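You operate a simulated robot arm through the tools that you are given. There is no shell and no other tool. Be economical: measure what you need, move in short steps, check, and stop when the job is done.

You are at the controls of a simulated robot arm. One attempt, no reset.

Task
Take the orange scent pod from the wooden side of the desk and leave it on top of the grey battery.
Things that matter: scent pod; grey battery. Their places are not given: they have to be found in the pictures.

It is judged by the outcome, as a careful person would: the job done as asked, and still so three seconds after it is handed in. It fails if anything else is knocked over, pushed out of place, dropped, spilled or broken.

Robot
A 6-joint arm with a two-finger parallel gripper, fixed in place. Base frame: the origin is at the foot of the arm, x ahead of it, y to its left, z up; the work surface is at about z = 0. Lengths are in mm, angles in degrees, forces in N, time in s.
With the tool pointing down near the work surface it reaches from about 140 to 580 mm from the base axis. Its first joint turns from -66.0 to 66.0 degrees. Payload 2.1 kg.
The TCP is the grasp point between the finger pads, 30 mm short of the fingertips. In the tool frame z runs along the fingers and y along their closing line. The gripper opens to 94 mm. The fingers are 28 mm wide and 10 mm thick; the gripper's body (50 by 96 mm) begins 55 mm behind the TCP.
Orientation is that of the tool frame in the base frame, as a unit quaternion [x, y, z, w]. With the fingers straight down and closing along the base's y, the tool's x points along the base's -x, its y along +y and its z along -z.

Tools
- The arm moves only by the tool move_arm. Its argument "increments" is a list of rows, each an object (a shift or turn left out is 0, a gripper value left out holds the last) with "translation": the shift along the tool's x, y, z in units of 250 mm (1.0 is 250 mm), a list of three; "delta_rot": the turn, a rotation vector about the tool's x, y, z in units of 120 degrees (1.0 is 120 degrees), a list of three. In form: [{"translation": [dx, dy, dz], "delta_rot": [rx, ry, rz]}, ...]. A call has 1 to 12 rows; each row is the pose to reach, as a shift and turn from the pose commanded when the call began, along the tool's axes at that moment. "jaw" is the gripper command, from -1 (shut) to 1 (fully open), values between in proportion, set as the call begins (left out, the last holds). A call with a number of a shift or a turn outside -1 to 1 is refused whole. Each row takes 0.2 s and may step no farther than 50 mm and 8.6 degrees from the row before; otherwise, or with a gripper value out of range, the whole call is refused. A pose out of reach is approached as far as the arm can. The call stops where the force on the tool passes 40 N (or 10 N more than at its start, if that is more) or the arm is blocked; 0.2 s more then pass. The fingers move at their own pace (about 72 mm/s each) and stop on an object; they squeeze with about 35 N. The grip force told is the motor's: it shows also when the fingers shut on nothing. Time passes only in rows, and 0.2 s behind the last, so rows that repeat a pose let the fingers close. It gives the time, the measured TCP pose, the force on the tool (base axes), the opening and the grip force at its end, in the units of the frame above (readings bear some noise).
- Cameras (640 x 400 px; columns grow to the right, rows downward): "scene" is fixed at [38, -356.4, 504.9]; the picture's right is [0.91, -0.41, 0.00], its down [-0.15, -0.34, -0.93] and it looks along [0.38, 0.85, -0.38] (base axes); focal length 338 px, centre (320, 200). "wrist" rides on the gripper at [-37, 0, -58] in the tool frame; the picture's right is [0.00, -1.00, 0.00], its down [0.97, 0.00, -0.24] and it looks along [0.24, 0.00, 0.97] (tool axes); focal length 218 px, centre (320, 200).
- capture(camera): a new picture of that camera. It takes no simulated time.
- locate(camera, pixels): for up to 12 pixels [column, row] of the newest picture of that camera ("zoom" is the newest enlarged one), the place [x, y, z] in the base frame of the surface seen there, good to about 3 mm. It takes no simulated time.
- close_up(camera, box): a new picture of the part [left, top, right, bottom] of that camera's present view, enlarged. It takes no simulated time.
- job_done(): hands the job in; it is judged then, once.

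Work in short steps. Measure before you move; look again where a grasp or a placing could have gone wrong, and mend it. You have 60 turns and 30 pictures in all, those below and enlarged ones among them. Open the gripper and draw the arm clear of the work before you hand the job in, unless the task says otherwise; then end with one line.

The tools are called after "Call:" by a JSON object that holds its "api" and its "payload". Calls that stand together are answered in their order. move_arm: Moves the arm, as the interface text tells. Its arguments: {"type":"object","properties":{"increments":{"type":"array"},"jaw":{"type":"number"}},"required":["increments"]} The other tools are called the same way: capture (camera) takes a picture; locate (camera, pixels) gives the place of the surface under pixels of a picture; close_up (camera, box) takes an enlarged picture of a part of a camera's view; job_done () hands the job in.

At the start:

```text
t: 0.0
ee_pos: [260.9, 200.9, 338.3]
orientation: [0.0, 1.0, 0.0, 0.0]
wrist_force: [-0.6, 0.3, 0.3]
gripper_width: 94.4
grasp_force: 0.1
```

scene: 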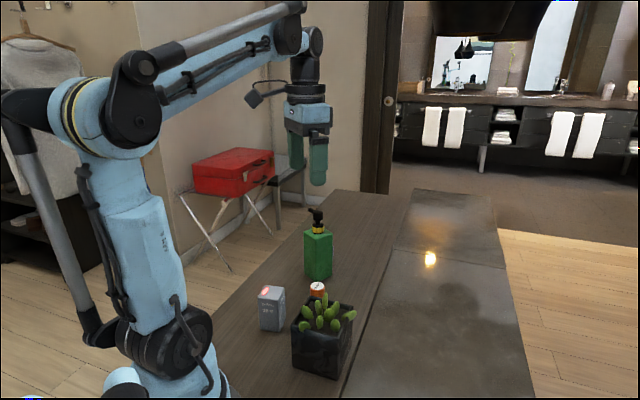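
wrist: 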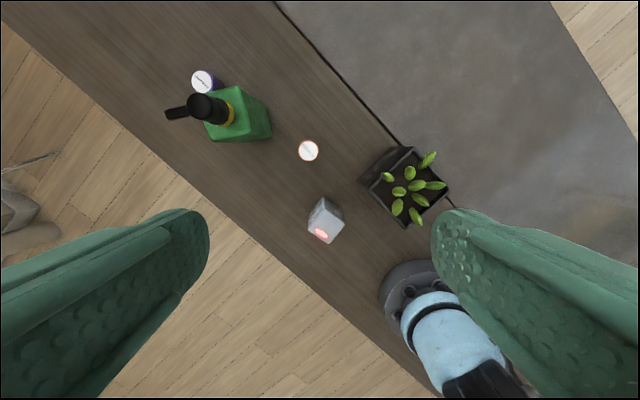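

The wrist picture shows a white-topped can at (308,150), another one at (203,82) and a grey box at (325,220). I enlarge both views to tell them apart.

Call:
{"api": "close_up", "payload": {"camera": "scene", "box": [230, 200, 390, 390]}}

Call:
{"api": "close_up", "payload": {"camera": "wrist", "box": [160, 50, 480, 250]}}

Call:
{"api": "locate", "payload": {"camera": "wrist", "pixels": [[308, 150], [203, 82], [328, 210], [320, 235], [326, 200], [343, 212], [314, 210], [333, 240], [250, 115], [370, 170], [405, 185], [290, 180]]}}

```text
2.11 times, centred on (310, 295) of scene
```

zoom: 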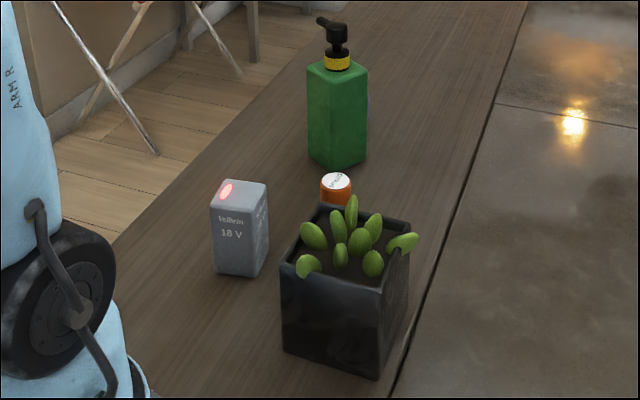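

```text
2.00 times, centred on (320, 150) of wrist
```

zoom: 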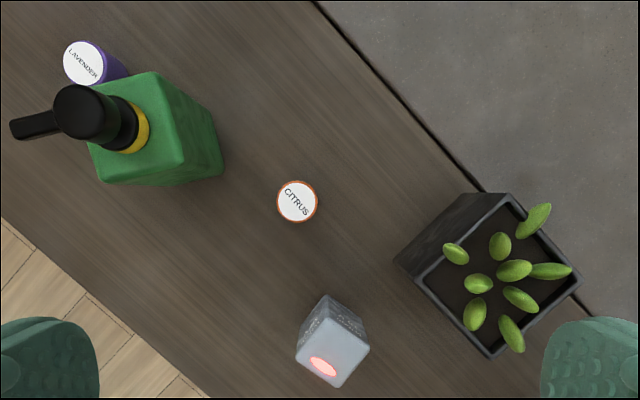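

```text
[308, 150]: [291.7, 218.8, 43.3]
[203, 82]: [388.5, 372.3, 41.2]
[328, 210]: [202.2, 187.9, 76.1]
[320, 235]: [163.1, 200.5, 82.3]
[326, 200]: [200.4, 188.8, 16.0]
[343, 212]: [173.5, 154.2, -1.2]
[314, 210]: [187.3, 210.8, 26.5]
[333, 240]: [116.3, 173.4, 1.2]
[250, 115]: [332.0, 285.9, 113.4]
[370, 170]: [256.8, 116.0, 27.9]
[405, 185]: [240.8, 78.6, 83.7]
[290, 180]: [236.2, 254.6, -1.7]
```

The orange CITRUS pod is at zoom (297,202) and the battery top is around (335,350). The bottle stands near the pod, so I measure edges and corners.

Call:
{"api": "locate", "payload": {"camera": "zoom", "pixels": [[297, 186], [281, 202], [314, 202], [297, 218], [301, 348], [339, 384], [366, 350], [329, 321], [333, 352], [180, 180], [220, 170], [155, 76]]}}

Call:
{"api": "locate", "payload": {"camera": "scene", "pixels": [[314, 286], [273, 290], [266, 291], [284, 291], [318, 255], [317, 215], [330, 262], [317, 293]]}}

```text
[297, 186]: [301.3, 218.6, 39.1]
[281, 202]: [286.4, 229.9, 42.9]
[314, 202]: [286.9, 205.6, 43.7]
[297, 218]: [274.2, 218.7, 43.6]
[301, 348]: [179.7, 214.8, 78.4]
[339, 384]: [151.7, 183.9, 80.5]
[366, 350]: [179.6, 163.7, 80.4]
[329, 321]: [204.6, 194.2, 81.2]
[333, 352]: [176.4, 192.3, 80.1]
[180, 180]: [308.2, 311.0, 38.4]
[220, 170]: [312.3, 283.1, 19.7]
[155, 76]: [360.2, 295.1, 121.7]
```

```text
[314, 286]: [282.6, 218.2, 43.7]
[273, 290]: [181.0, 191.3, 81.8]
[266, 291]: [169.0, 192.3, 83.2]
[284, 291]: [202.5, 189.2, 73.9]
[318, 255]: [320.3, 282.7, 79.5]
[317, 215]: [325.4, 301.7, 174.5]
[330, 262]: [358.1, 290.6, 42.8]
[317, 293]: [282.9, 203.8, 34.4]
```

Pod centre is about (288,218.5), radius about 13, top z 43. Battery top centre is about (178,189), z 81. The bottle is on the pod's +y side, so I turn the tool 90° (closing along x) while moving above the pod at the present height.

Call:
{"api": "move_arm", "payload": {"increments": [{"delta_rot": [0, 0, 0.0682], "translation": [-0.01, 0.0064, 0]}, {"delta_rot": [0, 0, 0.1364], "translation": [-0.02, 0.0128, 0]}, {"delta_rot": [0, 0, 0.2045], "translation": [-0.03, 0.0192, 0]}, {"delta_rot": [0, 0, 0.2727], "translation": [-0.04, 0.0256, 0]}, {"delta_rot": [0, 0, 0.3409], "translation": [-0.05, 0.032, 0]}, {"delta_rot": [0, 0, 0.4091], "translation": [-0.06, 0.0384, 0]}, {"delta_rot": [0, 0, 0.4773], "translation": [-0.07, 0.0448, 0]}, {"delta_rot": [0, 0, 0.5455], "translation": [-0.08, 0.0512, 0]}, {"delta_rot": [0, 0, 0.6136], "translation": [-0.09, 0.0576, 0]}, {"delta_rot": [0, 0, 0.6818], "translation": [-0.1, 0.064, 0]}, {"delta_rot": [0, 0, 0.75], "translation": [-0.1084, 0.0704, 0]}, {"delta_rot": [0, 0, 0.75], "translation": [-0.1084, 0.0704, 0]}], "jaw": 0.3}}

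Call:
{"api": "capture", "payload": {"camera": "scene"}}

Call:
{"api": "capture", "payload": {"camera": "wrist"}}

```text
t: 2.6
ee_pos: [287.7, 218.6, 339.5]
orientation: [0.707, 0.707, 0.0, 0.0]
wrist_force: [-0.5, -0.7, 0.5]
gripper_width: 60.7
grasp_force: 0.0
```

```text
25 pictures are left
```

scene: 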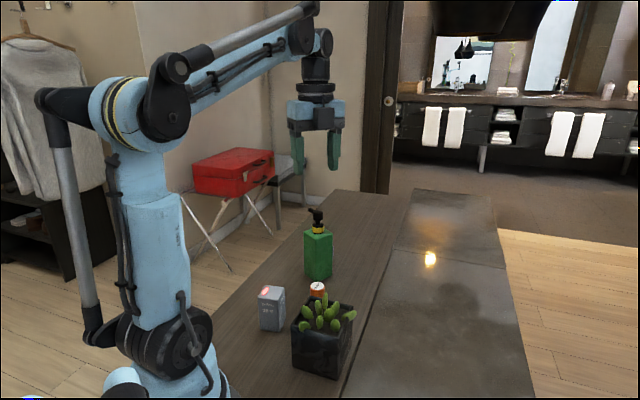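

```text
24 pictures are left
```

wrist: 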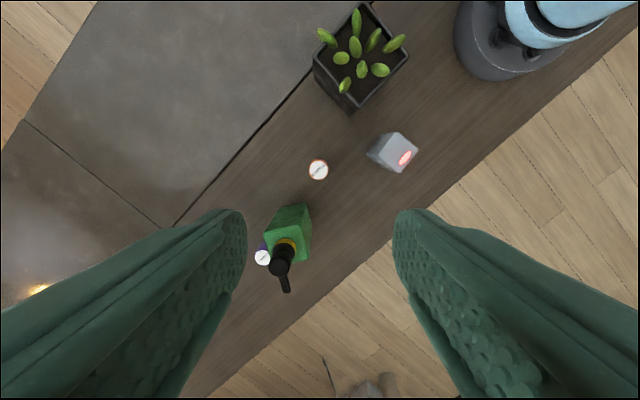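

Initially an L-shaped black part stuck out of the wrist on the tool's +x side, which would now be toward the bottle. I look closer to see where it is.

Call:
{"api": "close_up", "payload": {"camera": "scene", "box": [230, 20, 390, 220]}}

```text
2.00 times, centred on (310, 120) of scene
```

zoom: 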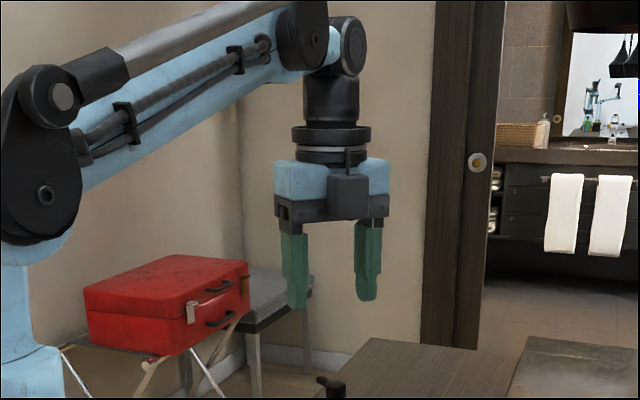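

The front box now is the camera (tool −x), so the other protrusion may be hidden on +y, the bottle's side. I turn back 120° so that the closing line is 30° from y, keeping both tool ±x sides away from the bottle, and look again.

Call:
{"api": "move_arm", "payload": {"increments": [{"delta_rot": [0, 0, -0.0625]}, {"delta_rot": [0, 0, -0.125]}, {"delta_rot": [0, 0, -0.1875]}, {"delta_rot": [0, 0, -0.25]}, {"delta_rot": [0, 0, -0.3125]}, {"delta_rot": [0, 0, -0.375]}, {"delta_rot": [0, 0, -0.4375]}, {"delta_rot": [0, 0, -0.5]}]}}

Call:
{"api": "move_arm", "payload": {"increments": [{"delta_rot": [0, 0, -0.0625]}, {"delta_rot": [0, 0, -0.125]}, {"delta_rot": [0, 0, -0.1875]}, {"delta_rot": [0, 0, -0.25]}, {"delta_rot": [0, 0, -0.3125]}, {"delta_rot": [0, 0, -0.375]}, {"delta_rot": [0, 0, -0.4375]}, {"delta_rot": [0, 0, -0.5]}]}}

Call:
{"api": "close_up", "payload": {"camera": "scene", "box": [230, 20, 390, 220]}}

Call:
{"api": "capture", "payload": {"camera": "wrist"}}

```text
t: 4.4
ee_pos: [286.8, 219.0, 337.9]
orientation: [0.257, 0.966, -0.001, 0.0]
wrist_force: [0.4, -0.2, -0.5]
gripper_width: 61.1
grasp_force: 0.1
```

```text
t: 6.2
ee_pos: [286.6, 218.6, 339.0]
orientation: [-0.261, 0.965, 0.0, 0.001]
wrist_force: [-0.6, -0.1, -0.1]
gripper_width: 60.9
grasp_force: 0.1
```

```text
2.00 times, centred on (310, 120) of scene
```

zoom: 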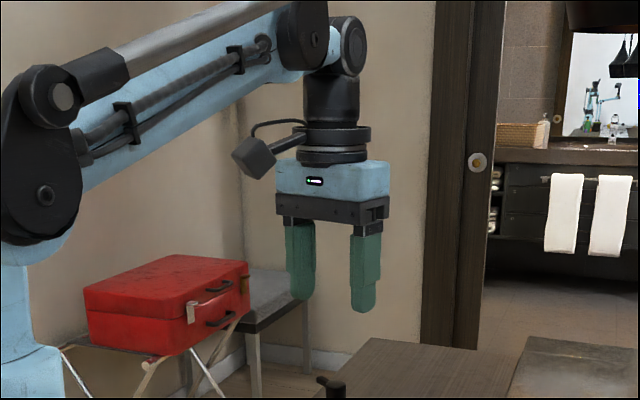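

```text
21 pictures are left
```

wrist: 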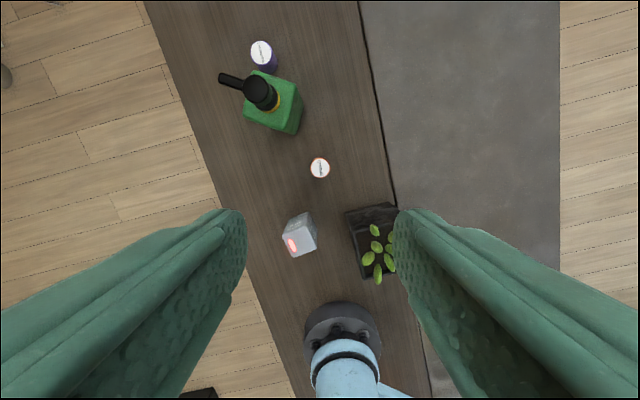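

The protrusion (zoom (255,157)) is on tool +x, now facing away from the bottle and high up, so this orientation is good. I refine the pod's position from this wrist view, where it is at (320,168).

Call:
{"api": "locate", "payload": {"camera": "wrist", "pixels": [[320, 168], [312, 168], [328, 168], [320, 160], [320, 176], [299, 132], [270, 128], [301, 95], [292, 246], [300, 230], [308, 248]]}}

Call:
{"api": "close_up", "payload": {"camera": "wrist", "box": [240, 120, 400, 280]}}

```text
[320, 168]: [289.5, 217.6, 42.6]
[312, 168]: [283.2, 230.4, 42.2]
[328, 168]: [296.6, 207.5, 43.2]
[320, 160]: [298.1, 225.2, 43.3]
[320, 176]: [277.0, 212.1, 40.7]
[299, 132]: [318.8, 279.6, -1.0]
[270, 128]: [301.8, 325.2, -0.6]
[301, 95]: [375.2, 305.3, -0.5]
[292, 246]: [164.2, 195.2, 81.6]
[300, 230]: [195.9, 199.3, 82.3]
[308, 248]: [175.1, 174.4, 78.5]
```

```text
2.50 times, centred on (320, 200) of wrist
```

zoom: 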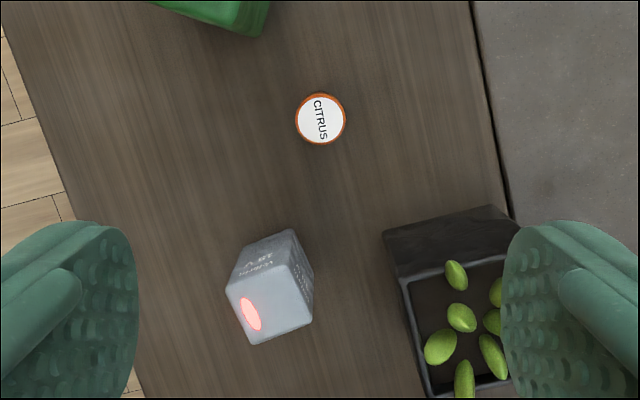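

Measuring the battery top's corners and the pod's centre in this enlarged view.

Call:
{"api": "locate", "payload": {"camera": "zoom", "pixels": [[230, 290], [286, 266], [309, 316], [255, 341], [270, 303], [321, 119], [298, 119], [344, 119], [321, 97], [321, 141]]}}

```text
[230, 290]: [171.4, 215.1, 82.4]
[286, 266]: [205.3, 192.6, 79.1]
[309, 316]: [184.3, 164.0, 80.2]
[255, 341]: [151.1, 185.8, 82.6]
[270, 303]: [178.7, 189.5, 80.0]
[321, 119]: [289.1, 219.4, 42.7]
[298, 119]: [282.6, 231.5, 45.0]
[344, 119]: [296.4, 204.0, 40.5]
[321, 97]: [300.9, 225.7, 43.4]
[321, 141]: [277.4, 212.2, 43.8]
```

Pod centre is (289,219), battery top centre (178,189) at z 81. I descend 220 mm first, then check.

Call:
{"api": "move_arm", "payload": {"increments": [{"translation": [-0.004, 0, 0.16]}, {"translation": [-0.004, 0, 0.32]}, {"translation": [-0.004, 0, 0.48]}, {"translation": [-0.004, 0, 0.64]}, {"translation": [-0.004, 0, 0.8]}, {"translation": [-0.004, 0, 0.88]}, {"translation": [-0.004, 0, 0.88]}]}}

Call:
{"api": "capture", "payload": {"camera": "wrist"}}

Call:
{"api": "capture", "payload": {"camera": "scene"}}

```text
t: 7.8
ee_pos: [288.2, 219.9, 117.6]
orientation: [-0.259, 0.966, 0.0, 0.0]
wrist_force: [0.3, 0.0, 0.1]
gripper_width: 61.0
grasp_force: 0.0
```

```text
19 pictures are left
```

wrist: 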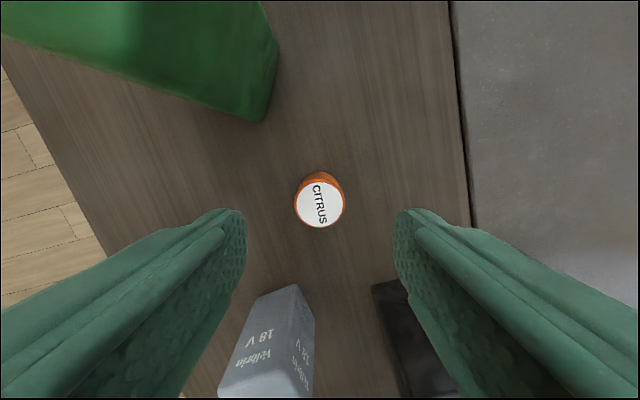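

```text
18 pictures are left
```

scene: 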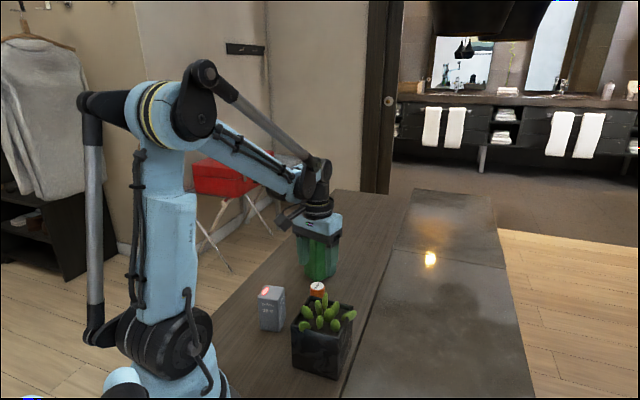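

The pod is centred between the fingers (column 320) and nothing lies under them. I descend 82 mm to TCP z ≈ 36 and close.

Call:
{"api": "move_arm", "payload": {"increments": [{"translation": [0, 0, 0.1]}, {"translation": [0, 0, 0.2]}, {"translation": [0, 0, 0.28]}, {"translation": [0, 0, 0.328]}, {"translation": [0, 0, 0.328]}]}}

Call:
{"api": "move_arm", "payload": {"increments": [{"translation": [0, 0, 0]}, {"translation": [0, 0, 0]}, {"translation": [0, 0, 0]}, {"translation": [0, 0, 0]}], "jaw": -1}}

Call:
{"api": "capture", "payload": {"camera": "wrist"}}

```text
t: 9.0
ee_pos: [288.0, 219.9, 36.4]
orientation: [-0.259, 0.966, 0.0, 0.0]
wrist_force: [0.4, 0.0, -0.6]
gripper_width: 61.2
grasp_force: 0.1
```

```text
t: 10.0
ee_pos: [288.0, 219.3, 36.1]
orientation: [-0.259, 0.966, 0.0, 0.0]
wrist_force: [1.0, 0.0, 0.3]
gripper_width: 31.2
grasp_force: 35.1
```

```text
17 pictures are left
```

wrist: 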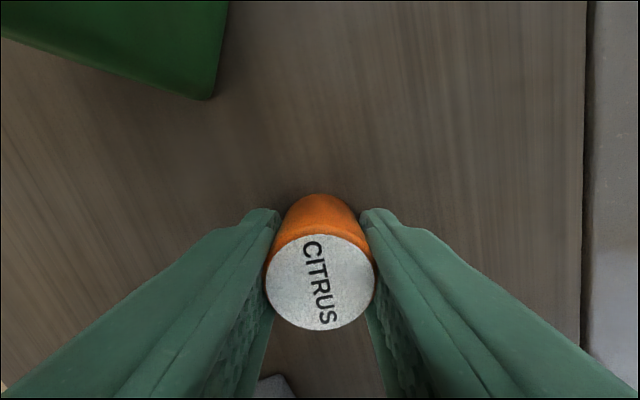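

Pod held (width 31.2, 35 N), cap at (320,283). I lift 144 mm, then shift by base (−111,−31) to above the battery.

Call:
{"api": "move_arm", "payload": {"increments": [{"translation": [0, 0, -0.04]}, {"translation": [0, 0, -0.16]}, {"translation": [0, 0, -0.3]}, {"translation": [0, 0, -0.44]}, {"translation": [0, 0, -0.576]}, {"translation": [0.11, 0.029, -0.576]}, {"translation": [0.22, 0.058, -0.576]}, {"translation": [0.335, 0.087, -0.576]}, {"translation": [0.446, 0.1156, -0.576]}, {"translation": [0.446, 0.1156, -0.576]}]}}

Call:
{"api": "capture", "payload": {"camera": "wrist"}}

Call:
{"api": "capture", "payload": {"camera": "scene"}}

```text
t: 12.2
ee_pos: [176.3, 187.1, 180.3]
orientation: [-0.259, 0.966, 0.0, 0.0]
wrist_force: [-0.3, 0.5, -0.9]
gripper_width: 31.0
grasp_force: 34.9
```

```text
16 pictures are left
```

wrist: 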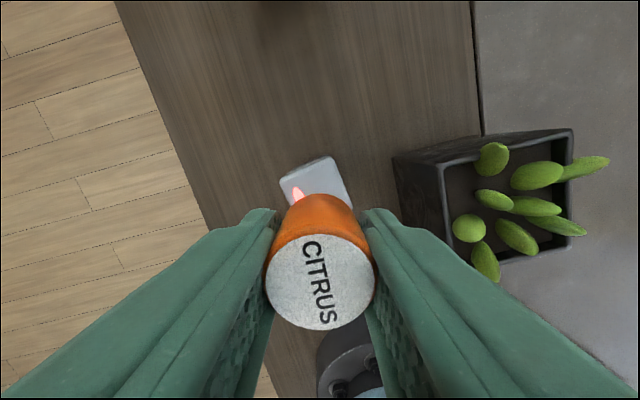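

```text
15 pictures are left
```

scene: 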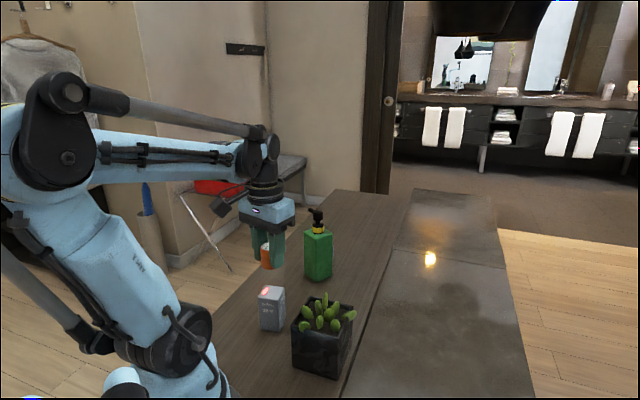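

Pod is over the battery, about 1.5 mm off centre. I correct that and descend to TCP z ≈ 124, about 6 mm above contact.

Call:
{"api": "move_arm", "payload": {"increments": [{"translation": [-0.005, 0.004, 0.08]}, {"translation": [-0.005, 0.004, 0.16]}, {"translation": [-0.005, 0.004, 0.224]}, {"translation": [-0.005, 0.004, 0.224]}]}}

Call:
{"api": "close_up", "payload": {"camera": "scene", "box": [210, 220, 350, 350]}}

Call:
{"api": "capture", "payload": {"camera": "wrist"}}

```text
t: 13.2
ee_pos: [178.0, 190.3, 123.4]
orientation: [-0.26, 0.966, 0.0, 0.0]
wrist_force: [0.8, 0.1, 0.0]
gripper_width: 31.0
grasp_force: 34.8
```

```text
3.08 times, centred on (280, 285) of scene
```

zoom: 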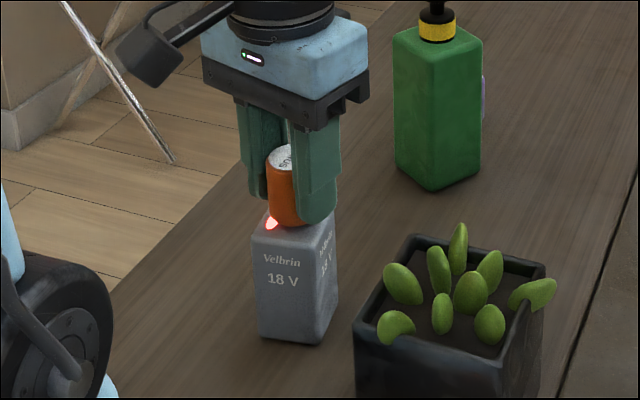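

```text
13 pictures are left
```

wrist: 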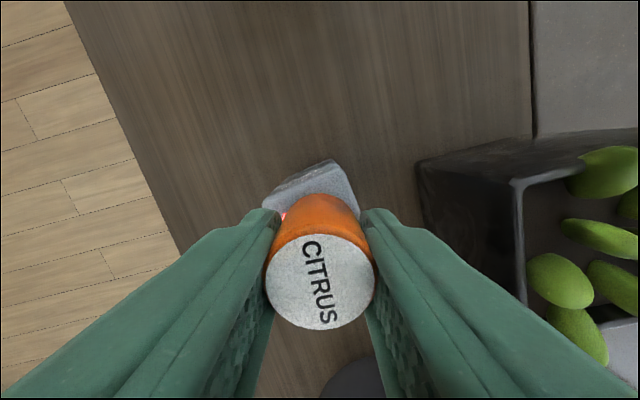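

Aligned over the battery top. I lower in 1 mm steps, watching the force.

Call:
{"api": "move_arm", "payload": {"increments": [{"translation": [0, 0, 0.008]}, {"translation": [0, 0, 0.016]}, {"translation": [0, 0, 0.02]}, {"translation": [0, 0, 0.02]}]}}

Call:
{"api": "move_arm", "payload": {"increments": [{"translation": [0, 0, 0.004]}, {"translation": [0, 0, 0.004]}]}}

```text
t: 14.2
ee_pos: [178.7, 190.4, 118.2]
orientation: [-0.259, 0.966, 0.0, 0.0]
wrist_force: [0.4, -0.3, -0.1]
gripper_width: 30.9
grasp_force: 34.8
```

```text
t: 14.8
ee_pos: [177.7, 189.2, 117.6]
orientation: [-0.259, 0.966, 0.0, 0.0]
wrist_force: [-2.1, 0.2, 10.4]
gripper_width: 31.0
grasp_force: 35.0
```

Contact (10 N up). I open a little to release.

Call:
{"api": "move_arm", "payload": {"increments": [{"translation": [0, 0, -0.001]}, {"translation": [0, 0, -0.001]}, {"translation": [0, 0, -0.001]}], "jaw": 0.1}}

Call:
{"api": "close_up", "payload": {"camera": "scene", "box": [210, 220, 350, 350]}}

```text
t: 15.6
ee_pos: [178.3, 189.2, 119.1]
orientation: [-0.258, 0.966, 0.0, 0.0]
wrist_force: [1.0, 0.5, 0.0]
gripper_width: 51.8
grasp_force: 0.1
```

```text
3.08 times, centred on (280, 285) of scene
```

zoom: 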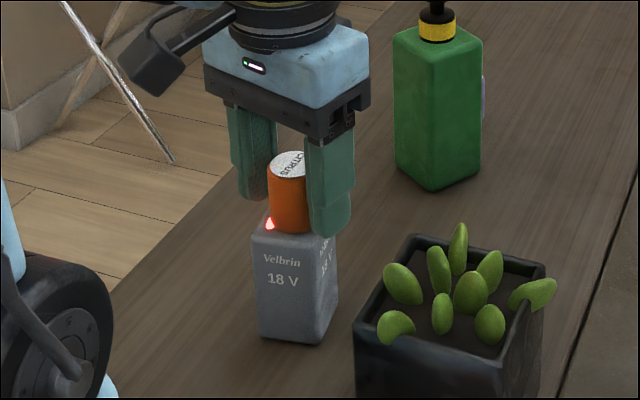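

The pod stands on the battery, free of both fingers. I raise the arm straight up 160 mm and check.

Call:
{"api": "move_arm", "payload": {"increments": [{"translation": [0, 0, -0.06]}, {"translation": [0, 0, -0.16]}, {"translation": [0, 0, -0.3]}, {"translation": [0, 0, -0.46]}, {"translation": [0, 0, -0.64]}, {"translation": [0, 0, -0.64]}]}}

Call:
{"api": "close_up", "payload": {"camera": "scene", "box": [210, 220, 370, 390]}}

Call:
{"api": "capture", "payload": {"camera": "wrist"}}

```text
t: 17.0
ee_pos: [177.2, 188.7, 279.3]
orientation: [-0.259, 0.966, 0.0, 0.0]
wrist_force: [0.3, 0.0, -0.1]
gripper_width: 51.7
grasp_force: 0.1
```

```text
2.35 times, centred on (290, 305) of scene
```

zoom: 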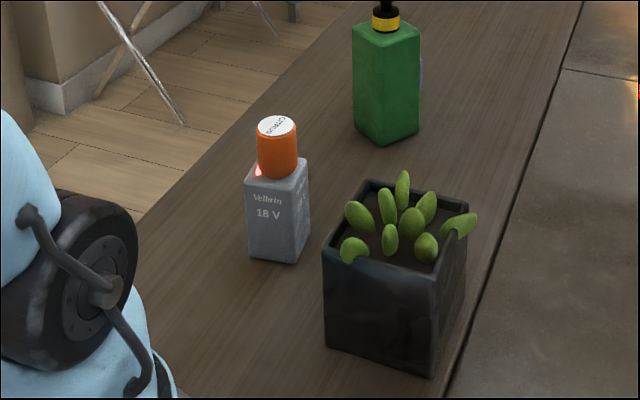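

```text
10 pictures are left
```

wrist: 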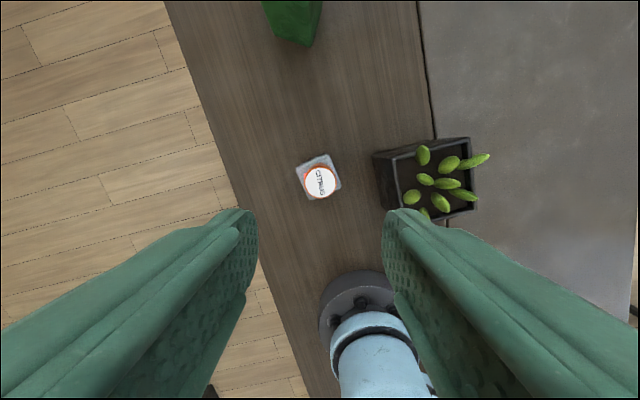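

The pod stands upright and centred on the battery, nothing else moved, and the arm is clear with the gripper open. I hand in the job.

Call:
{"api": "job_done", "payload": {}}

```text
The job is handed in.
```

The orange scent pod is standing upright on top of the grey battery, nothing else was moved, and the job is handed in.
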